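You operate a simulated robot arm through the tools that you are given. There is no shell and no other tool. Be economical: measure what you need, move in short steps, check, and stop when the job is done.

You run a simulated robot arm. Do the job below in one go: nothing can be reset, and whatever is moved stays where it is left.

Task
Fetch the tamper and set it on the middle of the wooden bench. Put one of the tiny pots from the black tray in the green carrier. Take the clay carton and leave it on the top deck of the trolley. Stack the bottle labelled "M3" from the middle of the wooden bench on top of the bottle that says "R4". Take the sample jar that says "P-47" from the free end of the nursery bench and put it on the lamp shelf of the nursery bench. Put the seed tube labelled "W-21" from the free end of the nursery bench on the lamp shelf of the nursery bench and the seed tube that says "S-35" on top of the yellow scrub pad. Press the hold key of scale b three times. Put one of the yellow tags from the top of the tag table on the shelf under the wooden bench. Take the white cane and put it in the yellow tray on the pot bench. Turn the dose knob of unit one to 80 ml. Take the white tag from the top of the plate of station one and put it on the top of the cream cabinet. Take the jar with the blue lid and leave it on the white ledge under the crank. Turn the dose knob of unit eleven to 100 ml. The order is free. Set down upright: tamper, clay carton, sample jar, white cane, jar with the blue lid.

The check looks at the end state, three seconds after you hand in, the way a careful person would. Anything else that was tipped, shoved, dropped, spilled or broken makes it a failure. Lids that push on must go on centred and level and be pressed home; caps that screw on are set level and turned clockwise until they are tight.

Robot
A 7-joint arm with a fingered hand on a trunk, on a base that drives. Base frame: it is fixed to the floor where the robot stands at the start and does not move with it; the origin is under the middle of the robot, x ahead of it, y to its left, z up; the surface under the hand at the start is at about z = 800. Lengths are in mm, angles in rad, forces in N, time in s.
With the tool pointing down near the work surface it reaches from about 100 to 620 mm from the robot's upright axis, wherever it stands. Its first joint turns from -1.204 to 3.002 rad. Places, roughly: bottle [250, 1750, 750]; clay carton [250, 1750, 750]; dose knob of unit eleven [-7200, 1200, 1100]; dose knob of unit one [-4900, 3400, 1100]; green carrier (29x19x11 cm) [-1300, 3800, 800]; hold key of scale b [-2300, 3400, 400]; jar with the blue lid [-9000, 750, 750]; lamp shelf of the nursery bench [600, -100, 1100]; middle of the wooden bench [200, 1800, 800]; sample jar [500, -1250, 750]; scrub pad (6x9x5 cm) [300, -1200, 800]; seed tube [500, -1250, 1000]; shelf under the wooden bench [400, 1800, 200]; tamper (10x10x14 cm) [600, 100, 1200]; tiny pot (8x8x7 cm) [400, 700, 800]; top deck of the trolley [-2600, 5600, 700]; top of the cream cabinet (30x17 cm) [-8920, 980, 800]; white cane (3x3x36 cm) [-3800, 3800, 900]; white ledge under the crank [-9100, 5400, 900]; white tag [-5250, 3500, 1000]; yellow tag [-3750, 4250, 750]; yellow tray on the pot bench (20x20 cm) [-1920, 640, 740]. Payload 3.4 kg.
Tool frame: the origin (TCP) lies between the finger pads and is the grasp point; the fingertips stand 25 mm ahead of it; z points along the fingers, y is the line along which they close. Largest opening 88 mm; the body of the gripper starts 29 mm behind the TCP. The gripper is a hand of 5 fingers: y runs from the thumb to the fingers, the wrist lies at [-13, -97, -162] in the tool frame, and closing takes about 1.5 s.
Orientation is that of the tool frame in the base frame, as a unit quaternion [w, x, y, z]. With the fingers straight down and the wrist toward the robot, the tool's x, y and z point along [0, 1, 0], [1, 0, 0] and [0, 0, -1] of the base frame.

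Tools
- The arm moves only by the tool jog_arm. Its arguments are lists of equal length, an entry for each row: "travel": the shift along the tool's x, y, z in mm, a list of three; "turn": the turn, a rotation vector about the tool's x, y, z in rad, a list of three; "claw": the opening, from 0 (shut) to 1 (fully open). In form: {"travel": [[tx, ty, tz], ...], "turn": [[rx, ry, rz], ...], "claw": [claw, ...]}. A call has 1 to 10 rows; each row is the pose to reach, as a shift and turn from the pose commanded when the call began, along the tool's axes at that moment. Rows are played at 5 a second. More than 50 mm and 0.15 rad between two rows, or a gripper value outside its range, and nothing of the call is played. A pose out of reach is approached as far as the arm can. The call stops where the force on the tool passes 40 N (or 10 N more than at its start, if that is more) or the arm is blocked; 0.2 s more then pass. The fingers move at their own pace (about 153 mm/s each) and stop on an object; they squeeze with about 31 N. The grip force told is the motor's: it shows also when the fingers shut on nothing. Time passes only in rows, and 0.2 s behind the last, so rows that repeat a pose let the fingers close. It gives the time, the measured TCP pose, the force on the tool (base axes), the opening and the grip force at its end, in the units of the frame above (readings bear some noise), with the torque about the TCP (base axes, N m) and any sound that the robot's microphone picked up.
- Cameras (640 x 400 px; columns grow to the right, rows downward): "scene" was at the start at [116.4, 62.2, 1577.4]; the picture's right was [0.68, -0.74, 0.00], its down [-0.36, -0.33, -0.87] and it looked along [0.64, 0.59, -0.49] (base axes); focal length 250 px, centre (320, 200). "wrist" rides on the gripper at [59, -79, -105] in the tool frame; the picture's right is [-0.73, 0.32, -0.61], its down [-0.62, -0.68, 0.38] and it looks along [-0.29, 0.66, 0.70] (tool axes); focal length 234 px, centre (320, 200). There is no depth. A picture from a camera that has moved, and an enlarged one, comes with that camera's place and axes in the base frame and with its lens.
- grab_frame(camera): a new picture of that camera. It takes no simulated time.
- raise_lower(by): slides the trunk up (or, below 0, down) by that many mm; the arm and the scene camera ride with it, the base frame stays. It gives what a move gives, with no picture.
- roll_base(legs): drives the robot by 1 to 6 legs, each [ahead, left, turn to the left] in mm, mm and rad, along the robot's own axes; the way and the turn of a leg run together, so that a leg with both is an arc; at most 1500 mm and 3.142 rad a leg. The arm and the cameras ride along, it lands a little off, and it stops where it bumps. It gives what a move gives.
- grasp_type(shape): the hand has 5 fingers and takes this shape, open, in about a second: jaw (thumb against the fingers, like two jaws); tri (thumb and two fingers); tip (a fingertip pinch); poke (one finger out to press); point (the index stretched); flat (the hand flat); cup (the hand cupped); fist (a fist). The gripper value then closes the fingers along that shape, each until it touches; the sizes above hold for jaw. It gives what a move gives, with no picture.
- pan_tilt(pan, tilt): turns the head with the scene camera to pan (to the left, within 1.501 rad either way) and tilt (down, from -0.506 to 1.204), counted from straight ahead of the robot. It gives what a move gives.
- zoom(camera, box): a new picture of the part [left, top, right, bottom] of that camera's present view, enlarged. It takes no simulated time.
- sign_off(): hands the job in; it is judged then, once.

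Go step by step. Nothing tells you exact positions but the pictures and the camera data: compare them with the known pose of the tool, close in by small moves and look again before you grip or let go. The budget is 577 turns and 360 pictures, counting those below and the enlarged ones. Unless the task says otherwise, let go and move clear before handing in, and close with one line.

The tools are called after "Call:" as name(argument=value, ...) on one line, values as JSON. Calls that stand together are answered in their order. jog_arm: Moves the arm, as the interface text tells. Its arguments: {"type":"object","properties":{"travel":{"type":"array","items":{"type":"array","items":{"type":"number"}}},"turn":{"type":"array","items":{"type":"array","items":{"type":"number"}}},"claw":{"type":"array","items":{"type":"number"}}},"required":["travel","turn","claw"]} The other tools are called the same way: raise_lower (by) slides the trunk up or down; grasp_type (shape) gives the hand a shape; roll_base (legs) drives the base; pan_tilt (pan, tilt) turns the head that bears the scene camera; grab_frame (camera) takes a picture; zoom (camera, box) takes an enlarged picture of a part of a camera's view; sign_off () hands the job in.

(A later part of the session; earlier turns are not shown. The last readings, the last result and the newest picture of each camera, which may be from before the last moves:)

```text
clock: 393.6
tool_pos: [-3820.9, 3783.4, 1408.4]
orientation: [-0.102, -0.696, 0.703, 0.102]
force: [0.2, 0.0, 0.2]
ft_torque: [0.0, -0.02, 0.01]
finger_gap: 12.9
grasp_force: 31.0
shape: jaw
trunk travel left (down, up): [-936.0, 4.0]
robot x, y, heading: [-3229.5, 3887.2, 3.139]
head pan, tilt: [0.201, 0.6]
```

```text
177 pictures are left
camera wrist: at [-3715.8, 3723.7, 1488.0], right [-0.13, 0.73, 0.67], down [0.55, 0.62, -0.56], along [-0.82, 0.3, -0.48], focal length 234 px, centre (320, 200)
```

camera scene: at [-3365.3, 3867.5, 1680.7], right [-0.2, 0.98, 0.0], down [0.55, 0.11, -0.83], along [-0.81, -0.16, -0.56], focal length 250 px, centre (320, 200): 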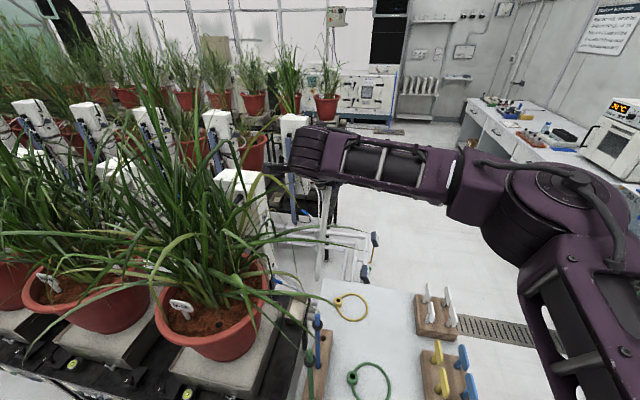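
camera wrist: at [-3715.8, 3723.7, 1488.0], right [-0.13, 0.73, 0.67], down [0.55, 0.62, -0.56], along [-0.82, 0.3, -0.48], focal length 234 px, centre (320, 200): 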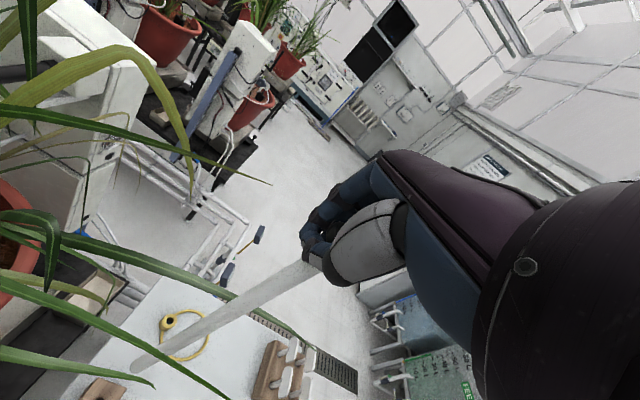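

Cane is vertical now. Back off, retract, turn around and drive down the aisle to the pot bench.

Call:
roll_base(legs=[[-250, 0, 0]])

Call:
jog_arm(travel=[[-3, -35, -10], [-6, -70, -20], [-9, -105, -31], [-12, -143, -43]], turn=[[0, 0, 0], [0, 0, 0], [0, 0, 0], [0, 0, 0]], claw=[0, 0, 0, 0])

Call:
roll_base(legs=[[0, 0, 3.141], [0, -1500, 0], [0, -1300, 0]])

Call:
pan_tilt(pan=-0.3, tilt=0.6)

Call:
grab_frame(camera="scene")

```text
clock: 395.4
tool_pos: [-3584.3, 3783.9, 1407.3]
orientation: [-0.1, -0.696, 0.704, 0.102]
force: [-0.8, 0.3, -0.2]
ft_torque: [-0.03, 0.01, 0.01]
finger_gap: 13.1
grasp_force: 30.9
shape: jaw
trunk travel left (down, up): [-936.0, 4.0]
robot x, y, heading: [-2991.5, 3886.1, 3.138]
head pan, tilt: [0.201, 0.6]
```

```text
clock: 396.4
tool_pos: [-3428.2, 3795.4, 1410.0]
orientation: [-0.101, -0.695, 0.704, 0.102]
force: [-0.5, 0.1, -0.7]
ft_torque: [0.0, 0.0, -0.01]
finger_gap: 12.9
grasp_force: 30.8
shape: jaw
trunk travel left (down, up): [-936.0, 4.0]
robot x, y, heading: [-2985.2, 3879.9, 3.133]
head pan, tilt: [0.201, 0.6]
```

```text
clock: 417.6
tool_pos: [-2454.7, 1140.9, 1408.9]
orientation: [0.101, 0.697, 0.703, 0.101]
force: [0.0, 0.4, -0.5]
ft_torque: [0.01, 0.02, 0.0]
finger_gap: 12.9
grasp_force: 31.1
shape: jaw
trunk travel left (down, up): [-936.0, 4.0]
robot x, y, heading: [-2893.9, 1043.9, 0.024]
head pan, tilt: [0.201, 0.6]
```

```text
clock: 418.5
tool_pos: [-2455.0, 1140.4, 1408.2]
orientation: [0.101, 0.697, 0.703, 0.102]
force: [-0.8, 0.5, -1.1]
ft_torque: [-0.02, 0.01, 0.04]
finger_gap: 12.8
grasp_force: 30.8
shape: jaw
trunk travel left (down, up): [-936.0, 4.0]
robot x, y, heading: [-2896.6, 1045.0, 0.013]
head pan, tilt: [-0.3, 0.6]
```

```text
176 pictures are left
camera scene: at [-2761.0, 1020.4, 1680.7], right [-0.28, -0.96, 0.0], down [-0.54, 0.16, -0.83], along [0.79, -0.23, -0.56], focal length 250 px, centre (320, 200)
```

scene: 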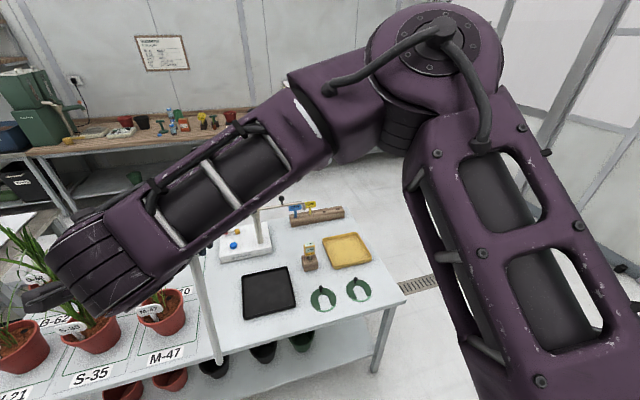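

Call:
zoom(camera="scene", box=[220, 190, 420, 330])

```text
2.86 times, centred on (320, 260) of scene
camera zoom: at [-2761.0, 1020.4, 1680.7], right [-0.28, -0.96, 0.0], down [-0.54, 0.16, -0.83], along [0.79, -0.23, -0.56], focal length 715 px, centre (320, 29)
```

zoom: 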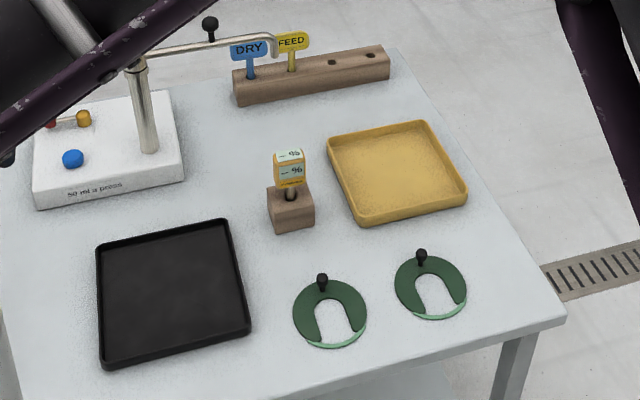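

The yellow tray is flat, centred about [-1922, 632]; the cane must stand freely. Drive right, then forward.

Call:
roll_base(legs=[[0, -500, -0.013], [400, 0, 0]])

Call:
pan_tilt(pan=0.1, tilt=0.6)

Call:
grab_frame(camera="scene")

Call:
grab_frame(camera="wrist")

```text
clock: 423.4
tool_pos: [-2070.8, 637.4, 1409.8]
orientation: [0.102, 0.701, 0.698, 0.101]
force: [-0.2, 0.6, -0.4]
ft_torque: [-0.02, 0.0, -0.02]
finger_gap: 13.0
grasp_force: 31.2
shape: jaw
trunk travel left (down, up): [-936.0, 4.0]
robot x, y, heading: [-2508.7, 546.2, 0.006]
head pan, tilt: [-0.3, 0.6]
```

```text
clock: 424.3
tool_pos: [-2068.9, 636.9, 1408.5]
orientation: [0.102, 0.702, 0.698, 0.101]
force: [-0.9, -0.4, -1.1]
ft_torque: [0.02, 0.02, -0.02]
finger_gap: 12.9
grasp_force: 30.6
shape: jaw
trunk travel left (down, up): [-936.0, 4.0]
robot x, y, heading: [-2510.8, 546.1, 0.001]
head pan, tilt: [0.099, 0.6]
```

```text
174 pictures are left
camera scene: at [-2372.5, 556.4, 1680.6], right [0.1, -0.99, 0.0], down [-0.56, -0.06, -0.82], along [0.82, 0.08, -0.57], focal length 250 px, centre (320, 200)
```

scene: 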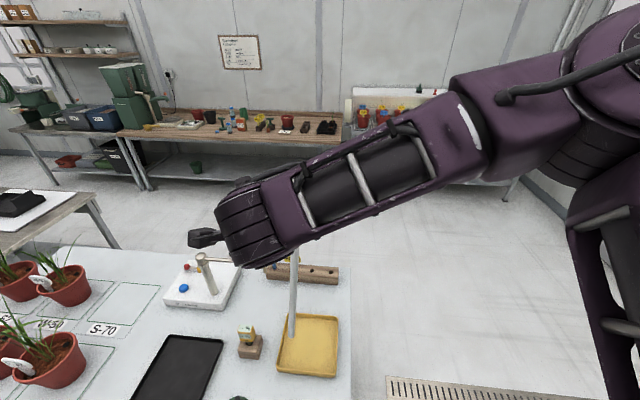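

```text
173 pictures are left
camera wrist: at [-2174.6, 696.4, 1488.2], right [0.14, -0.73, 0.67], down [-0.55, -0.62, -0.56], along [0.83, -0.29, -0.48], focal length 234 px, centre (320, 200)
```

wrist: 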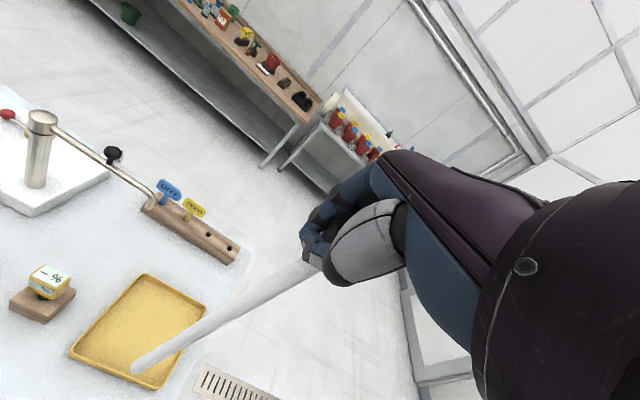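

Call:
jog_arm(travel=[[-1, 33, 10], [-2, 66, 20], [-3, 100, 30], [-3, 133, 40], [-3, 133, 40]], turn=[[-0.005, -0.01, -0.003], [-0.01, -0.02, -0.006], [-0.016, -0.03, -0.009], [-0.021, -0.043, -0.013], [-0.021, -0.043, -0.013]], claw=[0, 0, 0, 0, 0])

Call:
raise_lower(by=-240)

Call:
grab_frame(camera="scene")

Call:
grab_frame(camera="wrist")

```text
clock: 425.5
tool_pos: [-1929.9, 631.0, 1408.7]
orientation: [0.125, 0.698, 0.699, 0.092]
force: [0.4, 0.0, 0.2]
ft_torque: [-0.01, 0.0, -0.01]
finger_gap: 12.9
grasp_force: 30.8
shape: jaw
trunk travel left (down, up): [-936.0, 4.0]
robot x, y, heading: [-2509.5, 549.6, 0.003]
head pan, tilt: [0.099, 0.6]
```

```text
clock: 428.0
tool_pos: [-1929.7, 632.3, 1167.5]
orientation: [0.124, 0.699, 0.699, 0.093]
force: [0.1, -0.6, 0.0]
ft_torque: [0.05, 0.03, 0.0]
finger_gap: 12.7
grasp_force: 30.8
shape: jaw
trunk travel left (down, up): [-696.0, 244.0]
robot x, y, heading: [-2508.5, 549.6, 0.001]
head pan, tilt: [0.099, 0.6]
```

```text
172 pictures are left
camera scene: at [-2373.1, 556.5, 1440.7], right [0.1, -0.99, 0.0], down [-0.56, -0.06, -0.83], along [0.82, 0.08, -0.56], focal length 250 px, centre (320, 200)
```

scene: 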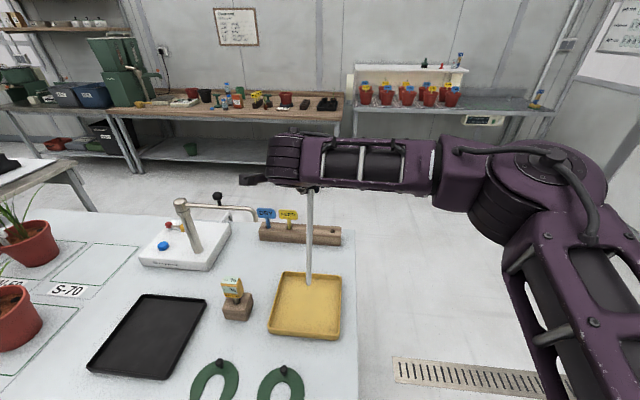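

```text
171 pictures are left
camera wrist: at [-2037.4, 694.6, 1242.1], right [0.12, -0.7, 0.71], down [-0.54, -0.65, -0.54], along [0.84, -0.31, -0.45], focal length 234 px, centre (320, 200)
```

wrist: 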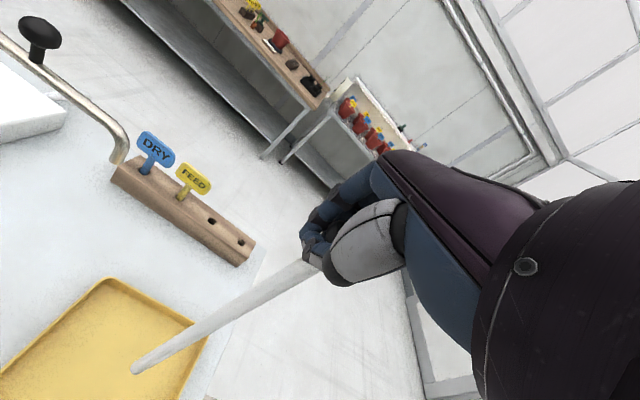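

Call:
zoom(camera="scene", box=[260, 170, 360, 350])

Call:
zoom(camera="wrist", box=[100, 240, 340, 400])

```text
2.22 times, centred on (310, 260) of scene
camera zoom: at [-2373.1, 556.5, 1440.7], right [0.1, -0.99, 0.0], down [-0.56, -0.06, -0.83], along [0.82, 0.08, -0.56], focal length 556 px, centre (342, 67)
```

zoom: 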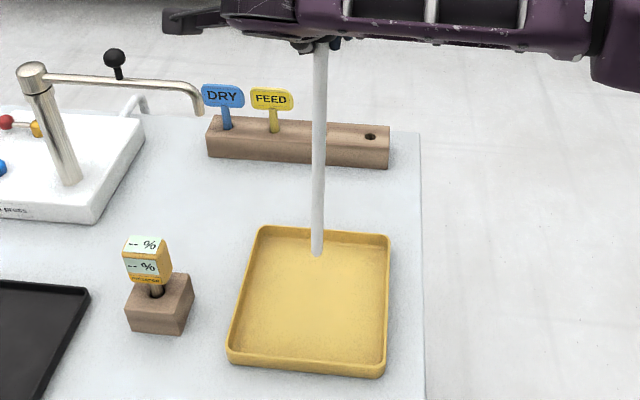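

```text
2.50 times, centred on (220, 320) of wrist
camera zoom: at [-2037.4, 694.6, 1242.1], right [0.12, -0.7, 0.71], down [-0.54, -0.65, -0.54], along [0.84, -0.31, -0.45], focal length 585 px, centre (570, -100)
```

zoom: 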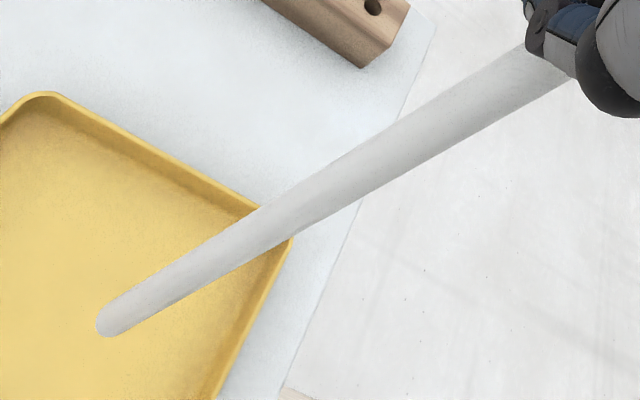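

Call:
jog_arm(travel=[[0, 0, 0], [0, 0, 0]], turn=[[-0.01, -0.034, -0.0105], [-0.01, -0.034, -0.0105]], claw=[0, 0])

Call:
raise_lower(by=-85)

Call:
zoom(camera="scene", box=[270, 130, 350, 290])

Call:
grab_frame(camera="wrist")

```text
clock: 428.6
tool_pos: [-1930.6, 632.3, 1167.0]
orientation: [0.14, 0.695, 0.7, 0.084]
force: [0.7, 0.3, -0.8]
ft_torque: [0.04, 0.0, 0.01]
finger_gap: 12.9
grasp_force: 30.7
shape: jaw
trunk travel left (down, up): [-696.0, 244.0]
robot x, y, heading: [-2507.6, 545.0, 0.001]
head pan, tilt: [0.099, 0.6]
```

```text
clock: 429.8
tool_pos: [-1929.4, 631.2, 1083.1]
orientation: [0.139, 0.695, 0.7, 0.083]
force: [-0.6, -0.6, 0.8]
ft_torque: [0.0, 0.03, -0.03]
finger_gap: 13.0
grasp_force: 30.9
shape: jaw
trunk travel left (down, up): [-611.0, 329.0]
robot x, y, heading: [-2511.4, 546.8, 0.004]
head pan, tilt: [0.099, 0.6]
```

```text
2.50 times, centred on (310, 210) of scene
camera zoom: at [-2373.2, 556.6, 1355.7], right [0.1, -0.99, 0.0], down [-0.56, -0.06, -0.83], along [0.82, 0.08, -0.56], focal length 626 px, centre (345, 175)
```

zoom: 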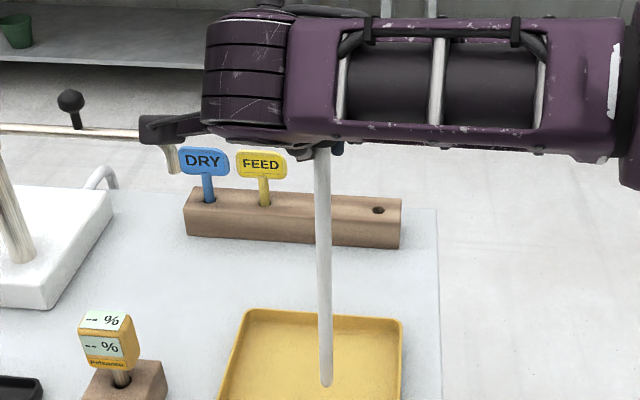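

```text
167 pictures are left
camera wrist: at [-2038.0, 697.1, 1153.8], right [0.11, -0.67, 0.73], down [-0.53, -0.67, -0.53], along [0.84, -0.33, -0.43], focal length 234 px, centre (320, 200)
```

wrist: 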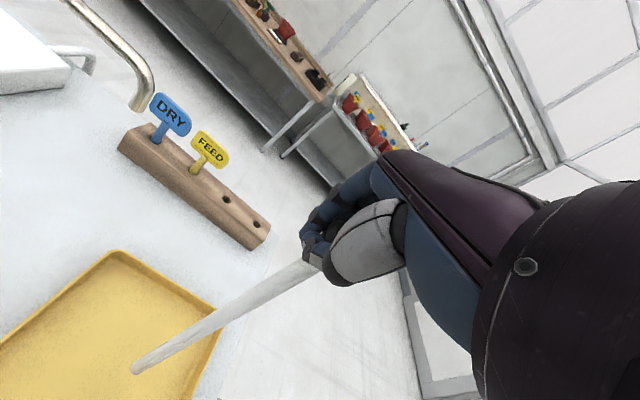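

Call:
jog_arm(travel=[[0, 0.6, 1.9], [0, 1.2, 3.8], [0, 1.8, 5.7], [0, 1.8, 5.7]], turn=[[0, 0, 0], [0, 0, 0], [0, 0, 0], [0, 0, 0]], claw=[0, 0, 0, 0])

Call:
zoom(camera="scene", box=[280, 230, 350, 300])

```text
clock: 430.8
tool_pos: [-1926.3, 630.0, 1078.3]
orientation: [0.139, 0.696, 0.7, 0.084]
force: [0.3, 0.2, -0.6]
ft_torque: [-0.02, 0.02, -0.02]
finger_gap: 12.8
grasp_force: 31.1
shape: jaw
trunk travel left (down, up): [-611.0, 329.0]
robot x, y, heading: [-2512.5, 548.0, 0.002]
head pan, tilt: [0.099, 0.6]
```

```text
5.71 times, centred on (315, 265) of scene
camera zoom: at [-2373.1, 556.5, 1355.7], right [0.1, -0.99, 0.0], down [-0.56, -0.06, -0.83], along [0.82, 0.08, -0.56], focal length 1430 px, centre (349, -171)
```

zoom: 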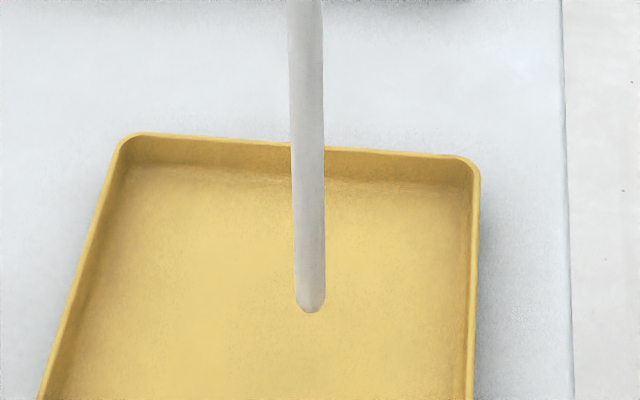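

Call:
jog_arm(travel=[[0.1, -0.6, 1.9], [0.2, -1.2, 3.8], [0.3, -1.8, 5.7], [0.4, -2.4, 7.6], [0.5, -3, 9.5], [0.5, -3, 9.5]], turn=[[0, 0, 0], [0, 0, 0], [0, 0, 0], [0, 0, 0], [0, 0, 0], [0, 0, 0]], claw=[0, 0, 0, 0, 0, 0])

Call:
zoom(camera="scene", box=[280, 230, 350, 300])

```text
clock: 432.2
tool_pos: [-1925.3, 629.7, 1068.1]
orientation: [0.139, 0.695, 0.701, 0.084]
force: [0.8, -0.4, -0.2]
ft_torque: [0.0, 0.01, 0.02]
finger_gap: 12.9
grasp_force: 29.8
shape: jaw
trunk travel left (down, up): [-611.0, 329.0]
robot x, y, heading: [-2510.9, 549.8, 0.008]
head pan, tilt: [0.099, 0.6]
```

```text
5.71 times, centred on (315, 265) of scene
camera zoom: at [-2373.0, 556.5, 1355.7], right [0.1, -0.99, 0.0], down [-0.56, -0.06, -0.83], along [0.82, 0.08, -0.57], focal length 1430 px, centre (349, -171)
```

zoom: 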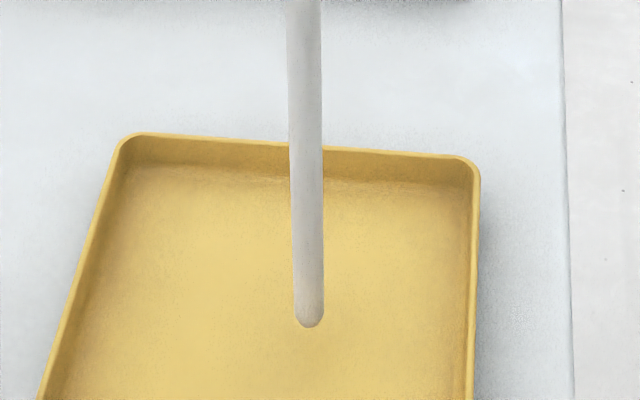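

Call:
jog_arm(travel=[[0.1, -0.6, 1.9], [0.2, -1.2, 3.8], [0.3, -1.8, 5.7], [0.4, -2.4, 7.6], [0.5, -3, 9.5], [0.6, -3.6, 11.4], [0.7, -4.2, 13.3], [0.8, -4.8, 15.2], [0.9, -5.4, 17.1], [0.9, -5.4, 17.1]], turn=[[0, 0, 0], [0, 0, 0], [0, 0, 0], [0, 0, 0], [0, 0, 0], [0, 0, 0], [0, 0, 0], [0, 0, 0], [0, 0, 0], [0, 0, 0]], claw=[0, 0, 0, 0, 0, 0, 0, 0, 0, 0])

Call:
zoom(camera="scene", box=[280, 230, 350, 300])

```text
clock: 434.4
tool_pos: [-1926.6, 630.5, 1051.8]
orientation: [0.141, 0.695, 0.7, 0.085]
force: [0.5, -0.2, 8.5]
ft_torque: [-0.06, -0.04, 0.03]
finger_gap: 12.8
grasp_force: 31.2
shape: jaw
trunk travel left (down, up): [-611.0, 329.0]
robot x, y, heading: [-2510.1, 547.0, 0.006]
head pan, tilt: [0.099, 0.6]
```

```text
5.71 times, centred on (315, 265) of scene
camera zoom: at [-2374.5, 556.4, 1356.0], right [0.1, -0.99, 0.0], down [-0.56, -0.06, -0.83], along [0.82, 0.08, -0.56], focal length 1430 px, centre (349, -171)
```

zoom: 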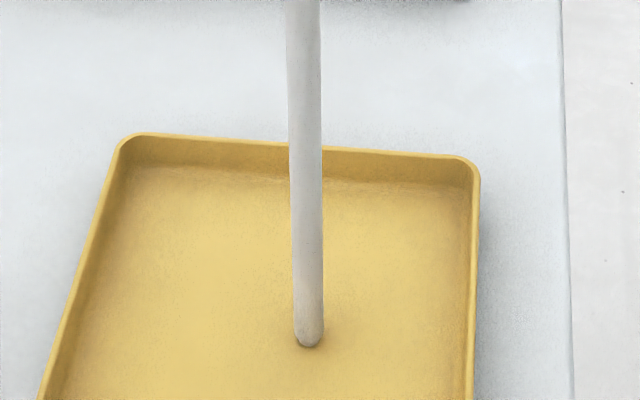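

Contact at TCP z≈1052. I'll ease the pressure and loosen the fingers slightly so they still act as a guard.

Call:
jog_arm(travel=[[0, 0.3, -1], [0, 0.3, -1], [0, 0.3, -1], [0, 0.3, -1], [0, 0.3, -1]], turn=[[0, 0, 0], [0, 0, 0], [0, 0, 0], [0, 0, 0], [0, 0, 0]], claw=[0, 0.2, 0.25, 0.25, 0.25])

Call:
grab_frame(camera="wrist")

Call:
zoom(camera="scene", box=[270, 120, 350, 290])

```text
clock: 435.6
tool_pos: [-1924.5, 632.1, 1050.9]
orientation: [0.14, 0.695, 0.7, 0.084]
force: [-0.9, 0.6, 3.6]
ft_torque: [-0.01, 0.01, 0.0]
finger_gap: 22.0
grasp_force: 0.0
shape: jaw
trunk travel left (down, up): [-611.0, 329.0]
robot x, y, heading: [-2511.3, 546.7, 0.004]
head pan, tilt: [0.099, 0.6]
```

```text
163 pictures are left
camera wrist: at [-2033.7, 697.4, 1121.8], right [0.11, -0.67, 0.73], down [-0.53, -0.67, -0.53], along [0.84, -0.33, -0.43], focal length 234 px, centre (320, 200)
```

wrist: 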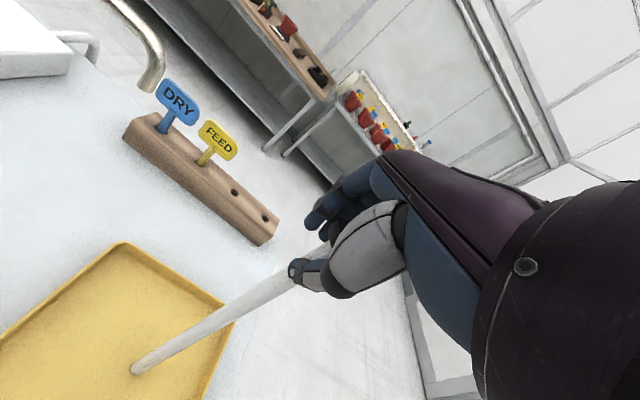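

```text
2.35 times, centred on (310, 205) of scene
camera zoom: at [-2373.8, 556.4, 1355.7], right [0.1, -0.99, 0.0], down [-0.56, -0.06, -0.83], along [0.82, 0.08, -0.56], focal length 589 px, centre (344, 188)
```

zoom: 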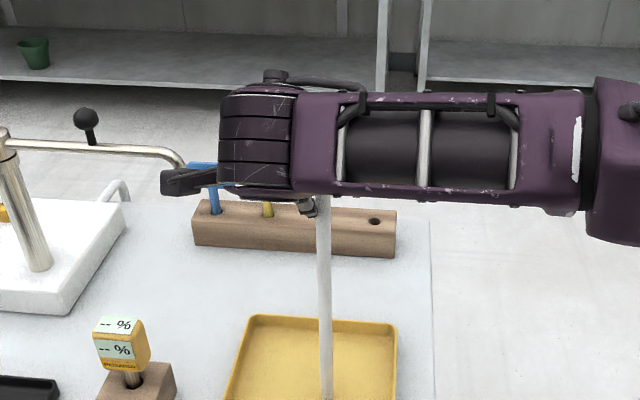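

Call:
zoom(camera="wrist", box=[240, 150, 440, 320])

```text
2.35 times, centred on (340, 235) of wrist
camera zoom: at [-2033.7, 697.4, 1121.8], right [0.11, -0.67, 0.73], down [-0.53, -0.67, -0.53], along [0.84, -0.33, -0.43], focal length 551 px, centre (273, 118)
```

zoom: 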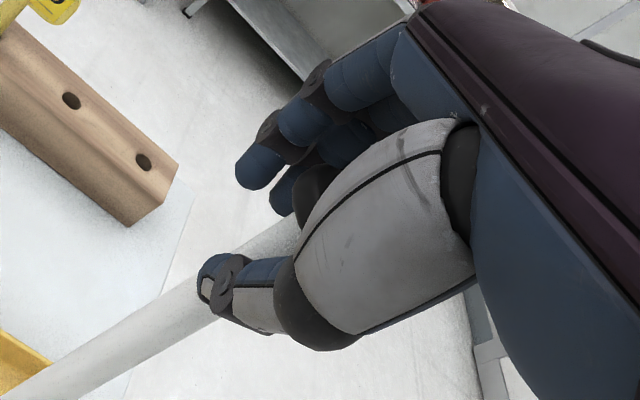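

Call:
jog_arm(travel=[[-0.1, 0.6, -1.9], [-0.2, 1.2, -3.8], [-0.2, 1.2, -3.8], [-0.2, 1.2, -3.8]], turn=[[0, 0, 0], [0, 0, 0], [0, 0, 0], [0, 0, 0]], claw=[0.25, 0.25, 0.25, 0.25])

Call:
zoom(camera="wrist", box=[240, 150, 440, 320])

Call:
zoom(camera="scene", box=[270, 130, 350, 310])

```text
clock: 436.6
tool_pos: [-1925.0, 632.4, 1054.4]
orientation: [0.14, 0.696, 0.7, 0.084]
force: [-0.1, 0.3, 0.5]
ft_torque: [0.04, -0.04, 0.03]
finger_gap: 21.9
grasp_force: 0.0
shape: jaw
trunk travel left (down, up): [-611.0, 329.0]
robot x, y, heading: [-2510.1, 545.5, 0.002]
head pan, tilt: [0.099, 0.6]
```

```text
2.35 times, centred on (340, 235) of wrist
camera zoom: at [-2034.0, 696.7, 1126.1], right [0.11, -0.67, 0.73], down [-0.53, -0.66, -0.53], along [0.84, -0.33, -0.43], focal length 551 px, centre (273, 118)
```

zoom: 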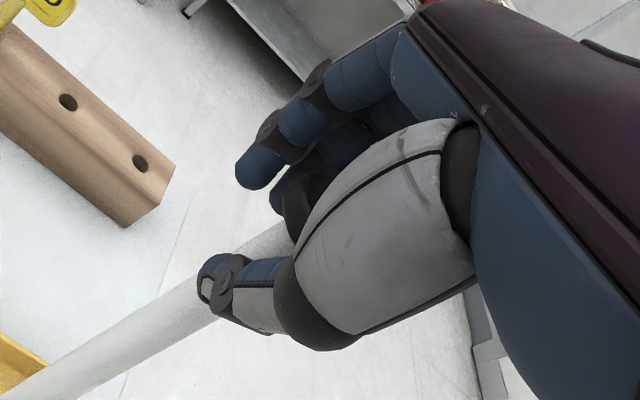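

```text
2.22 times, centred on (310, 220) of scene
camera zoom: at [-2373.1, 556.5, 1355.7], right [0.1, -0.99, 0.0], down [-0.56, -0.06, -0.83], along [0.82, 0.08, -0.56], focal length 556 px, centre (342, 156)
```

zoom: 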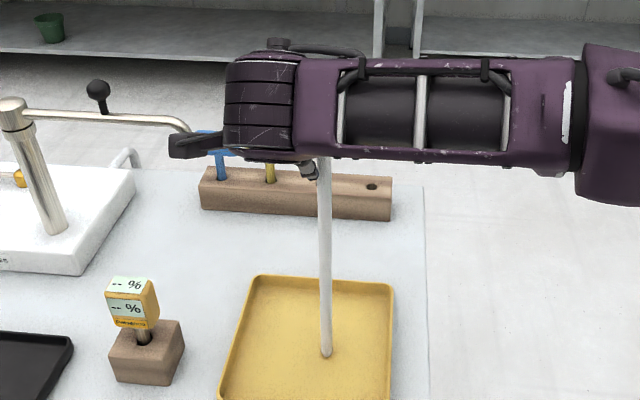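

Call:
jog_arm(travel=[[0, 0, 0], [0, 0, 0], [0, 0, 0]], turn=[[0, 0, 0], [0, 0, 0], [0, 0, 0]], claw=[0.33, 0.4, 0.4])

Call:
zoom(camera="wrist", box=[240, 150, 440, 320])

Call:
zoom(camera="scene", box=[270, 130, 350, 310])

```text
clock: 437.4
tool_pos: [-1925.9, 631.7, 1054.8]
orientation: [0.139, 0.695, 0.701, 0.084]
force: [-0.3, -0.6, 0.3]
ft_torque: [0.0, 0.0, -0.02]
finger_gap: 34.9
grasp_force: 0.0
shape: jaw
trunk travel left (down, up): [-611.0, 329.0]
robot x, y, heading: [-2508.8, 547.8, 0.006]
head pan, tilt: [0.099, 0.6]
```

```text
2.35 times, centred on (340, 235) of wrist
camera zoom: at [-2034.0, 696.7, 1126.1], right [0.11, -0.67, 0.73], down [-0.53, -0.67, -0.53], along [0.84, -0.33, -0.43], focal length 551 px, centre (273, 118)
```

zoom: 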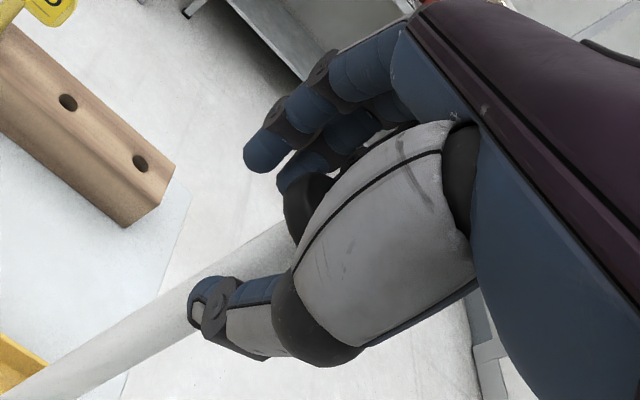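

```text
2.22 times, centred on (310, 220) of scene
camera zoom: at [-2373.1, 556.5, 1355.7], right [0.1, -0.99, 0.0], down [-0.56, -0.06, -0.83], along [0.82, 0.08, -0.56], focal length 556 px, centre (342, 156)
```

zoom: 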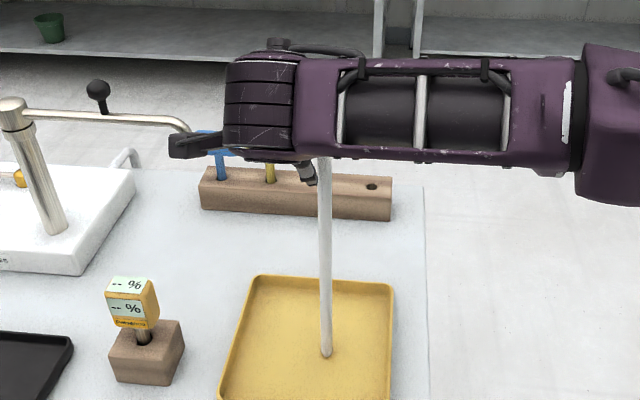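

The cane did not move as the fingers opened; open further.

Call:
jog_arm(travel=[[0, 0, 0], [0, 0, 0], [0, 0, 0], [0, 0, 0]], turn=[[0, 0, 0], [0, 0, 0], [0, 0, 0], [0, 0, 0]], claw=[0.55, 0.7, 0.85, 1])

Call:
zoom(camera="wrist", box=[240, 150, 440, 320])

```text
clock: 438.4
tool_pos: [-1925.5, 631.9, 1054.6]
orientation: [0.139, 0.695, 0.7, 0.083]
force: [0.9, 0.2, -0.2]
ft_torque: [0.02, -0.01, 0.01]
finger_gap: 88.0
grasp_force: 0.0
shape: jaw
trunk travel left (down, up): [-611.0, 329.0]
robot x, y, heading: [-2515.0, 543.8, 0.0]
head pan, tilt: [0.099, 0.6]
```

```text
2.35 times, centred on (340, 235) of wrist
camera zoom: at [-2034.0, 696.7, 1126.1], right [0.11, -0.67, 0.73], down [-0.53, -0.67, -0.53], along [0.84, -0.33, -0.43], focal length 551 px, centre (273, 118)
```

zoom: 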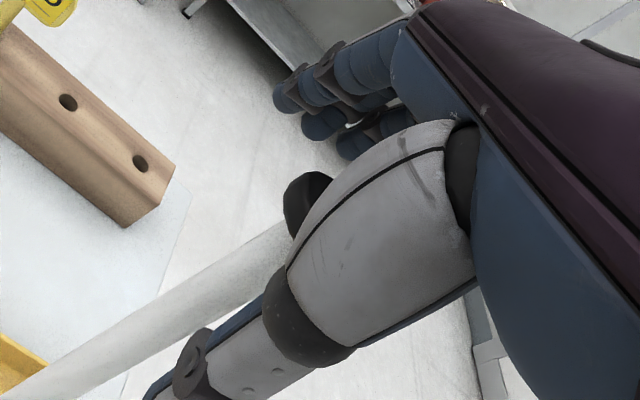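

Call:
raise_lower(by=30)

Call:
zoom(camera="wrist", box=[200, 150, 400, 320])

Call:
raise_lower(by=150)

Call:
grab_frame(camera="scene")

```text
clock: 439.1
tool_pos: [-1925.5, 630.9, 1084.6]
orientation: [0.139, 0.695, 0.7, 0.084]
force: [0.5, 0.7, 0.9]
ft_torque: [-0.03, 0.04, -0.01]
finger_gap: 87.6
grasp_force: 0.0
shape: jaw
trunk travel left (down, up): [-641.0, 299.0]
robot x, y, heading: [-2511.0, 547.6, 0.001]
head pan, tilt: [0.099, 0.6]
```

```text
2.35 times, centred on (300, 235) of wrist
camera zoom: at [-2033.8, 696.6, 1156.1], right [0.11, -0.67, 0.73], down [-0.53, -0.67, -0.52], along [0.84, -0.33, -0.43], focal length 551 px, centre (367, 118)
```

zoom: 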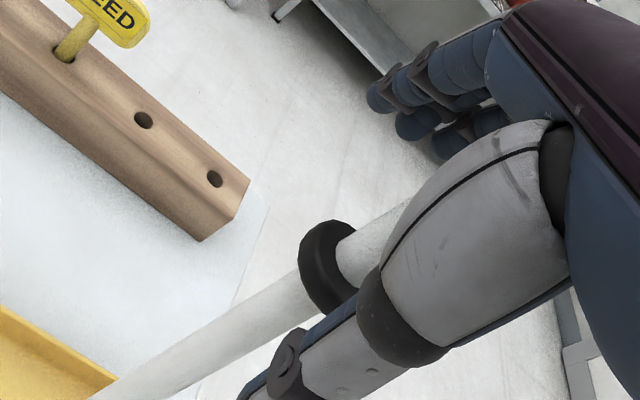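

```text
clock: 440.9
tool_pos: [-1926.1, 632.0, 1236.1]
orientation: [0.138, 0.695, 0.701, 0.084]
force: [0.3, -0.8, -0.8]
ft_torque: [0.02, 0.0, -0.02]
finger_gap: 88.0
grasp_force: 0.1
shape: jaw
trunk travel left (down, up): [-791.0, 149.0]
robot x, y, heading: [-2510.0, 545.3, 0.003]
head pan, tilt: [0.099, 0.6]
```

```text
154 pictures are left
camera scene: at [-2373.0, 556.5, 1535.6], right [0.1, -0.99, 0.0], down [-0.56, -0.06, -0.82], along [0.82, 0.08, -0.57], focal length 250 px, centre (320, 200)
```

scene: 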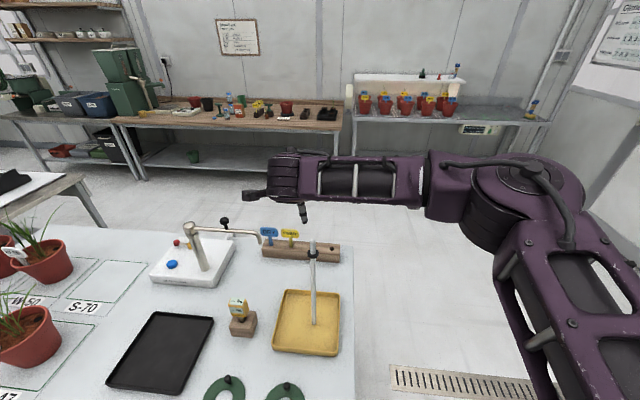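

The cane stands on its own. Level the hand, back off, and go back to the tag table for a yellow tag.

Call:
jog_arm(travel=[[0, 0, 0], [0, 0, 0], [0, 0, 0]], turn=[[0.105, 0.025, 0.003], [0.21, 0.05, 0.005], [0.314, 0.077, 0.008]], claw=[1, 1, 1])

Call:
roll_base(legs=[[-420, 0, 0], [0, 1500, 0], [0, 1500, 0], [0, 600, 0]])

Call:
jog_arm(travel=[[5, -40, 0], [10, -80, 0], [15, -120, 0], [20, -160, 0]], turn=[[0, 0, 0], [0, 0, 0], [0, 0, 0], [0, 0, 0]], claw=[1, 1, 1, 1])

Call:
roll_base(legs=[[0, 0, 3.141]])

```text
clock: 441.7
tool_pos: [-1926.1, 631.6, 1234.1]
orientation: [0.002, 0.707, 0.708, -0.001]
force: [0.3, 0.6, 0.8]
ft_torque: [0.01, -0.01, -0.03]
finger_gap: 87.8
grasp_force: 0.0
shape: jaw
trunk travel left (down, up): [-791.0, 149.0]
robot x, y, heading: [-2510.7, 545.8, 0.0]
head pan, tilt: [0.099, 0.6]
```

```text
clock: 461.4
tool_pos: [-2292.2, 4260.7, 1235.3]
orientation: [0.003, 0.704, 0.711, 0.001]
force: [0.2, 0.0, 0.4]
ft_torque: [0.02, 0.01, 0.02]
finger_gap: 88.0
grasp_force: 0.2
shape: jaw
trunk travel left (down, up): [-791.0, 149.0]
robot x, y, heading: [-2875.2, 4171.0, 0.012]
head pan, tilt: [0.099, 0.6]
```

```text
clock: 462.4
tool_pos: [-2451.6, 4281.1, 1236.5]
orientation: [0.002, 0.704, 0.71, 0.001]
force: [0.3, 0.6, 0.2]
ft_torque: [0.03, 0.0, -0.04]
finger_gap: 87.8
grasp_force: 0.1
shape: jaw
trunk travel left (down, up): [-791.0, 149.0]
robot x, y, heading: [-2875.4, 4171.2, 0.014]
head pan, tilt: [0.099, 0.6]
```

```text
clock: 470.1
tool_pos: [-3308.3, 4082.6, 1235.1]
orientation: [0.001, -0.694, 0.72, 0.002]
force: [-0.1, 0.5, 0.5]
ft_torque: [0.01, -0.01, 0.02]
finger_gap: 87.6
grasp_force: 0.0
shape: jaw
trunk travel left (down, up): [-791.0, 149.0]
robot x, y, heading: [-2876.8, 4168.7, 3.106]
head pan, tilt: [0.099, 0.6]
```

Call:
roll_base(legs=[[230, 0, 0.03]])

Call:
pan_tilt(pan=-0.1, tilt=0.75)

Call:
grab_frame(camera="scene")

Call:
grab_frame(camera="wrist")

```text
clock: 471.8
tool_pos: [-3530.4, 4074.6, 1235.7]
orientation: [0.0, -0.704, 0.71, 0.002]
force: [0.5, 0.3, 0.9]
ft_torque: [0.0, -0.01, -0.01]
finger_gap: 87.4
grasp_force: 0.0
shape: jaw
trunk travel left (down, up): [-791.0, 149.0]
robot x, y, heading: [-3101.0, 4175.7, 3.135]
head pan, tilt: [0.099, 0.6]
```

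```text
clock: 472.5
tool_pos: [-3534.1, 4074.8, 1234.3]
orientation: [0.001, -0.704, 0.711, 0.002]
force: [0.3, -0.6, 0.3]
ft_torque: [0.03, 0.02, -0.01]
finger_gap: 88.0
grasp_force: 0.1
shape: jaw
trunk travel left (down, up): [-791.0, 149.0]
robot x, y, heading: [-3106.2, 4175.1, 3.136]
head pan, tilt: [-0.099, 0.75]
```

```text
153 pictures are left
camera scene: at [-3237.1, 4185.7, 1522.8], right [0.1, 0.99, 0.0], down [0.68, -0.07, -0.73], along [-0.73, 0.08, -0.68], focal length 250 px, centre (320, 200)
```

scene: 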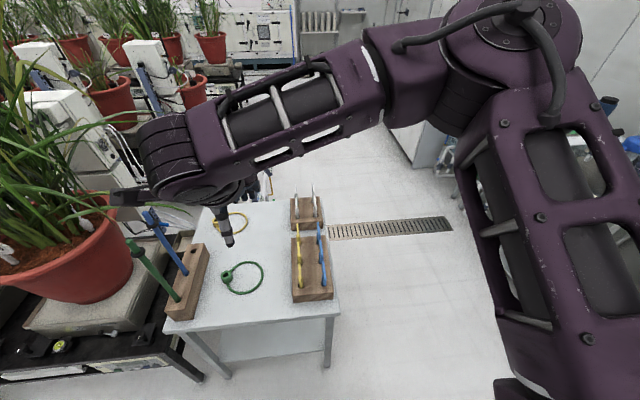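

```text
152 pictures are left
camera wrist: at [-3455.0, 4014.5, 1340.3], right [-0.32, 0.73, 0.61], down [0.69, 0.62, -0.38], along [-0.66, 0.3, -0.69], focal length 234 px, centre (320, 200)
```

wrist: 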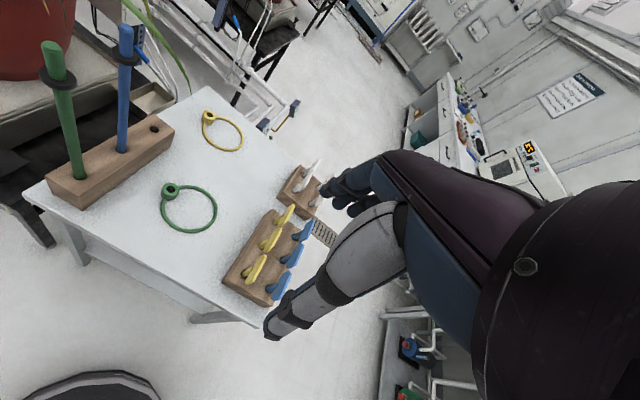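

Call:
zoom(camera="wrist", box=[200, 180, 350, 330])

Call:
zoom(camera="scene", box=[260, 180, 360, 310])

```text
2.67 times, centred on (275, 255) of wrist
camera zoom: at [-3455.0, 4014.5, 1340.3], right [-0.32, 0.73, 0.61], down [0.69, 0.62, -0.38], along [-0.66, 0.3, -0.69], focal length 624 px, centre (440, 53)
```

zoom: 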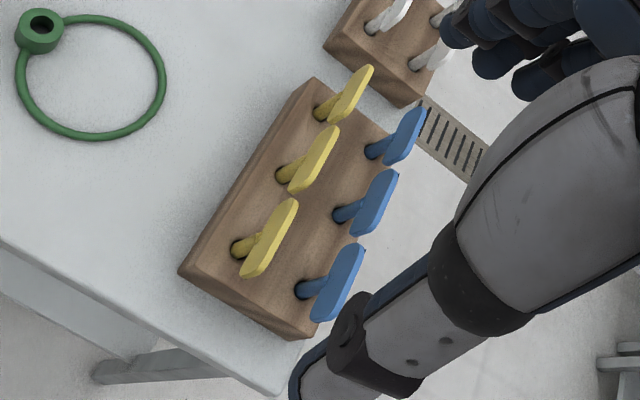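

```text
3.08 times, centred on (310, 245) of scene
camera zoom: at [-3237.1, 4185.7, 1522.8], right [0.1, 0.99, 0.0], down [0.68, -0.07, -0.73], along [-0.73, 0.08, -0.68], focal length 770 px, centre (351, 62)
```

zoom: 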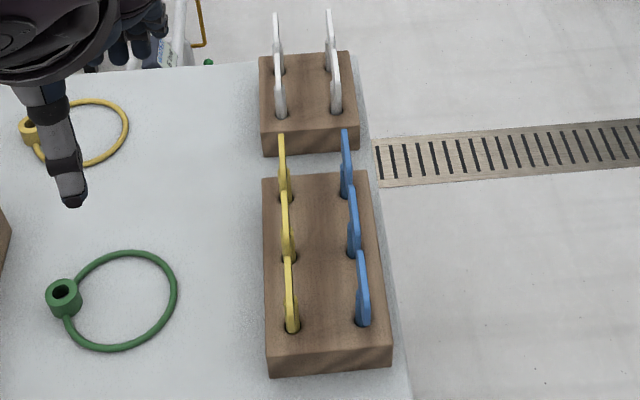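

Tag heads are flat in the x–z plane. I'll rotate the hand 90° so it pinches the front yellow head (≈[-3657, 4171, 827]) on its faces.

Call:
roll_base(legs=[[0, -65, 0]])

Call:
jog_arm(travel=[[-3, 12, 0], [-6, 24, 0], [-9, 36, 0], [-12, 48, 0], [-15, 60, 0], [-18, 72, 0], [-21, 84, 0], [-24, 96, 0], [-27, 108, 0], [-32, 120, 0]], turn=[[0, 0, -0.15], [0, 0, -0.3], [0, 0, -0.45], [0, 0, -0.6], [0, 0, -0.75], [0, 0, -0.9], [0, 0, -1.05], [0, 0, -1.2], [0, 0, -1.35], [0, 0, -1.5]], claw=[1, 1, 1, 1, 1, 1, 1, 0.8, 0.6, 0.5])

Call:
grab_frame(camera="scene")

Call:
grab_frame(camera="wrist")

```text
clock: 473.5
tool_pos: [-3531.4, 4135.5, 1235.0]
orientation: [0.0, -0.705, 0.709, 0.002]
force: [0.0, 0.1, 0.3]
ft_torque: [0.01, -0.01, 0.0]
finger_gap: 88.0
grasp_force: 0.1
shape: jaw
trunk travel left (down, up): [-791.0, 149.0]
robot x, y, heading: [-3103.0, 4239.2, 3.14]
head pan, tilt: [-0.099, 0.75]
```

```text
clock: 475.7
tool_pos: [-3651.8, 4170.2, 1234.0]
orientation: [-0.001, 0.999, -0.037, 0.0]
force: [-1.4, 0.2, -0.2]
ft_torque: [0.0, 0.01, -0.04]
finger_gap: 44.4
grasp_force: 0.0
shape: jaw
trunk travel left (down, up): [-791.0, 149.0]
robot x, y, heading: [-3102.4, 4240.3, 3.138]
head pan, tilt: [-0.099, 0.75]
```

```text
149 pictures are left
camera scene: at [-3236.5, 4249.6, 1522.7], right [0.1, 0.99, 0.0], down [0.68, -0.07, -0.73], along [-0.73, 0.08, -0.68], focal length 250 px, centre (320, 200)
```

scene: 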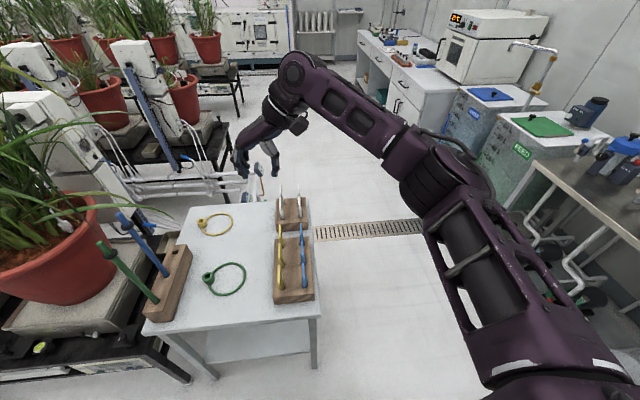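

```text
148 pictures are left
camera wrist: at [-3587.3, 4243.6, 1340.6], right [-0.75, -0.27, 0.61], down [-0.57, 0.73, -0.38], along [-0.34, -0.63, -0.7], focal length 234 px, centre (320, 200)
```

wrist: 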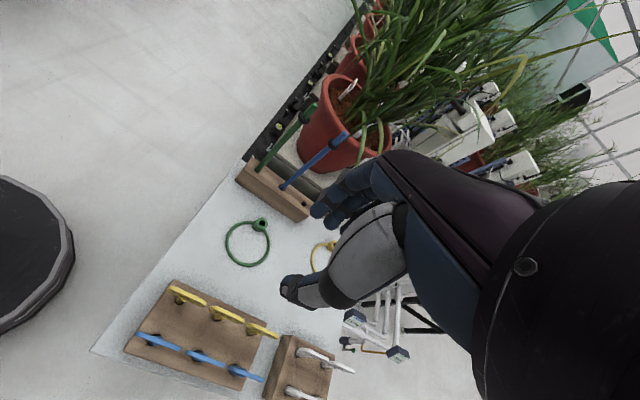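

Call:
jog_arm(travel=[[0, 0, 0], [0, 0, 0]], turn=[[0, 0, -0.07], [0, 0, -0.07]], claw=[0.5, 0.5])

Call:
raise_lower(by=-310)

Call:
zoom(camera="scene", box=[220, 100, 340, 240])

Call:
grab_frame(camera="wrist")

```text
clock: 476.3
tool_pos: [-3650.6, 4169.8, 1235.6]
orientation: [-0.001, 1.0, -0.003, -0.002]
force: [-0.5, 0.2, 0.1]
ft_torque: [0.02, 0.0, 0.0]
finger_gap: 44.4
grasp_force: 0.0
shape: jaw
trunk travel left (down, up): [-791.0, 149.0]
robot x, y, heading: [-3105.8, 4236.7, 3.14]
head pan, tilt: [-0.099, 0.75]
```

```text
clock: 479.4
tool_pos: [-3650.0, 4169.1, 925.3]
orientation: [-0.002, 1.0, -0.003, -0.001]
force: [0.1, -1.1, -0.4]
ft_torque: [0.0, 0.01, 0.01]
finger_gap: 44.3
grasp_force: 0.0
shape: jaw
trunk travel left (down, up): [-481.0, 459.0]
robot x, y, heading: [-3105.2, 4242.0, 3.136]
head pan, tilt: [-0.099, 0.75]
```

```text
2.86 times, centred on (280, 170) of scene
camera zoom: at [-3236.1, 4249.6, 1212.8], right [0.1, 0.99, 0.0], down [0.68, -0.07, -0.73], along [-0.73, 0.08, -0.68], focal length 715 px, centre (434, 286)
```

zoom: 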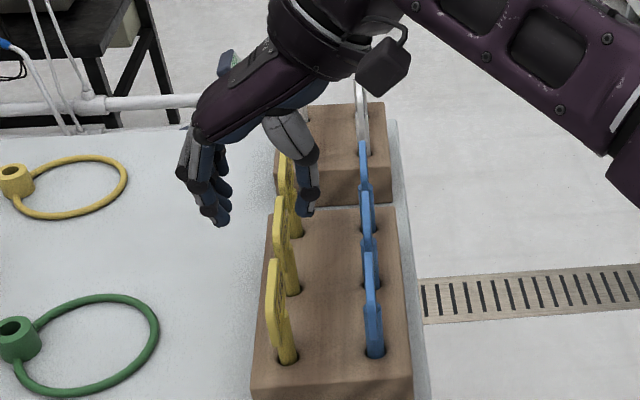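

```text
146 pictures are left
camera wrist: at [-3592.4, 4248.1, 1031.3], right [-0.73, -0.32, 0.61], down [-0.62, 0.69, -0.38], along [-0.3, -0.65, -0.7], focal length 234 px, centre (320, 200)
```

wrist: 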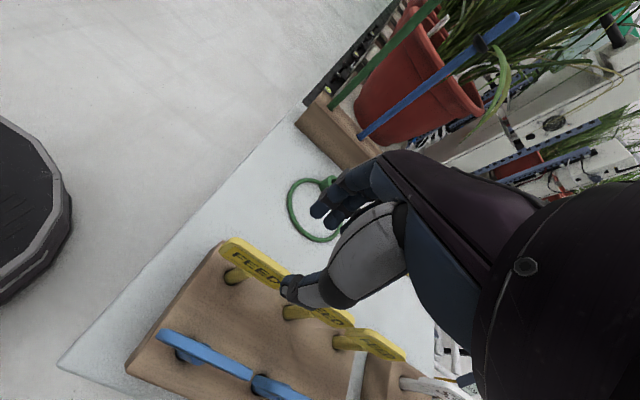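

Call:
jog_arm(travel=[[8, -2, 0], [8, -2, 0]], turn=[[0, 0, 0], [0, 0, 0]], claw=[0.5, 0.5])

Call:
raise_lower(by=-93)

Call:
zoom(camera="wrist", box=[200, 140, 420, 340])

```text
clock: 480.0
tool_pos: [-3642.5, 4171.3, 926.1]
orientation: [-0.002, 1.0, -0.003, -0.001]
force: [0.4, 0.4, 0.7]
ft_torque: [0.02, 0.0, 0.01]
finger_gap: 44.7
grasp_force: 0.1
shape: jaw
trunk travel left (down, up): [-481.0, 459.0]
robot x, y, heading: [-3106.7, 4236.2, 3.136]
head pan, tilt: [-0.099, 0.75]
```

```text
clock: 481.3
tool_pos: [-3642.8, 4171.3, 833.9]
orientation: [-0.002, 1.0, -0.004, -0.002]
force: [-0.5, -0.2, -1.2]
ft_torque: [0.02, 0.01, 0.0]
finger_gap: 44.4
grasp_force: 0.1
shape: jaw
trunk travel left (down, up): [-388.0, 552.0]
robot x, y, heading: [-3101.9, 4238.9, 3.137]
head pan, tilt: [-0.099, 0.75]
```

```text
2.00 times, centred on (310, 240) of wrist
camera zoom: at [-3583.9, 4249.3, 939.3], right [-0.73, -0.32, 0.61], down [-0.62, 0.69, -0.38], along [-0.3, -0.65, -0.7], focal length 468 px, centre (340, 120)
```

zoom: 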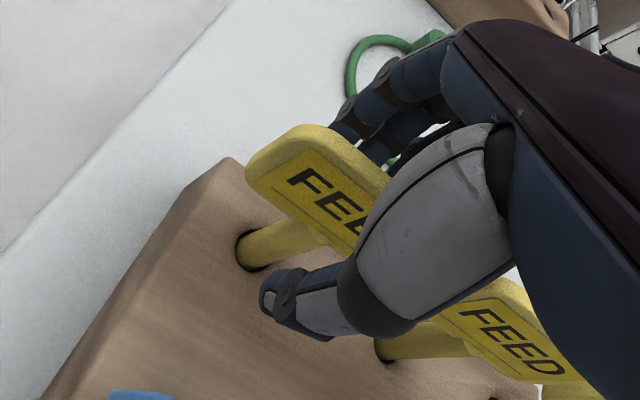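

Call:
jog_arm(travel=[[0, 0, 0], [0, 0, 0], [0, 0, 0], [0, 0, 0], [0, 0, 0], [0, 0, 0]], turn=[[0, 0, 0], [0, 0, 0], [0, 0, 0], [0, 0, 0], [0, 0, 0], [0, 0, 0]], claw=[0.3, 0.1, 0, 0, 0, 0])

Call:
raise_lower(by=100)

Call:
grab_frame(camera="wrist")

```text
clock: 482.7
tool_pos: [-3643.2, 4170.9, 833.6]
orientation: [-0.002, 1.0, -0.004, -0.003]
force: [-1.9, -2.1, -0.7]
ft_torque: [-0.07, -0.03, 0.04]
finger_gap: 1.2
grasp_force: 31.4
shape: jaw
trunk travel left (down, up): [-388.0, 552.0]
robot x, y, heading: [-3104.0, 4240.5, 3.14]
head pan, tilt: [-0.099, 0.75]
```

```text
clock: 484.0
tool_pos: [-3643.1, 4170.7, 932.3]
orientation: [-0.002, 1.0, -0.003, -0.002]
force: [0.1, 0.1, -0.4]
ft_torque: [-0.01, -0.02, 0.02]
finger_gap: 1.2
grasp_force: 30.9
shape: jaw
trunk travel left (down, up): [-488.0, 452.0]
robot x, y, heading: [-3107.0, 4244.5, 3.139]
head pan, tilt: [-0.099, 0.75]
```

```text
144 pictures are left
camera wrist: at [-3584.2, 4249.4, 1039.1], right [-0.73, -0.32, 0.61], down [-0.62, 0.69, -0.38], along [-0.3, -0.65, -0.7], focal length 234 px, centre (320, 200)
```

wrist: 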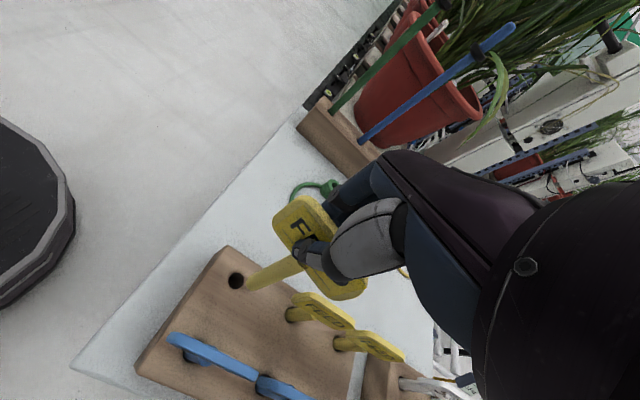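

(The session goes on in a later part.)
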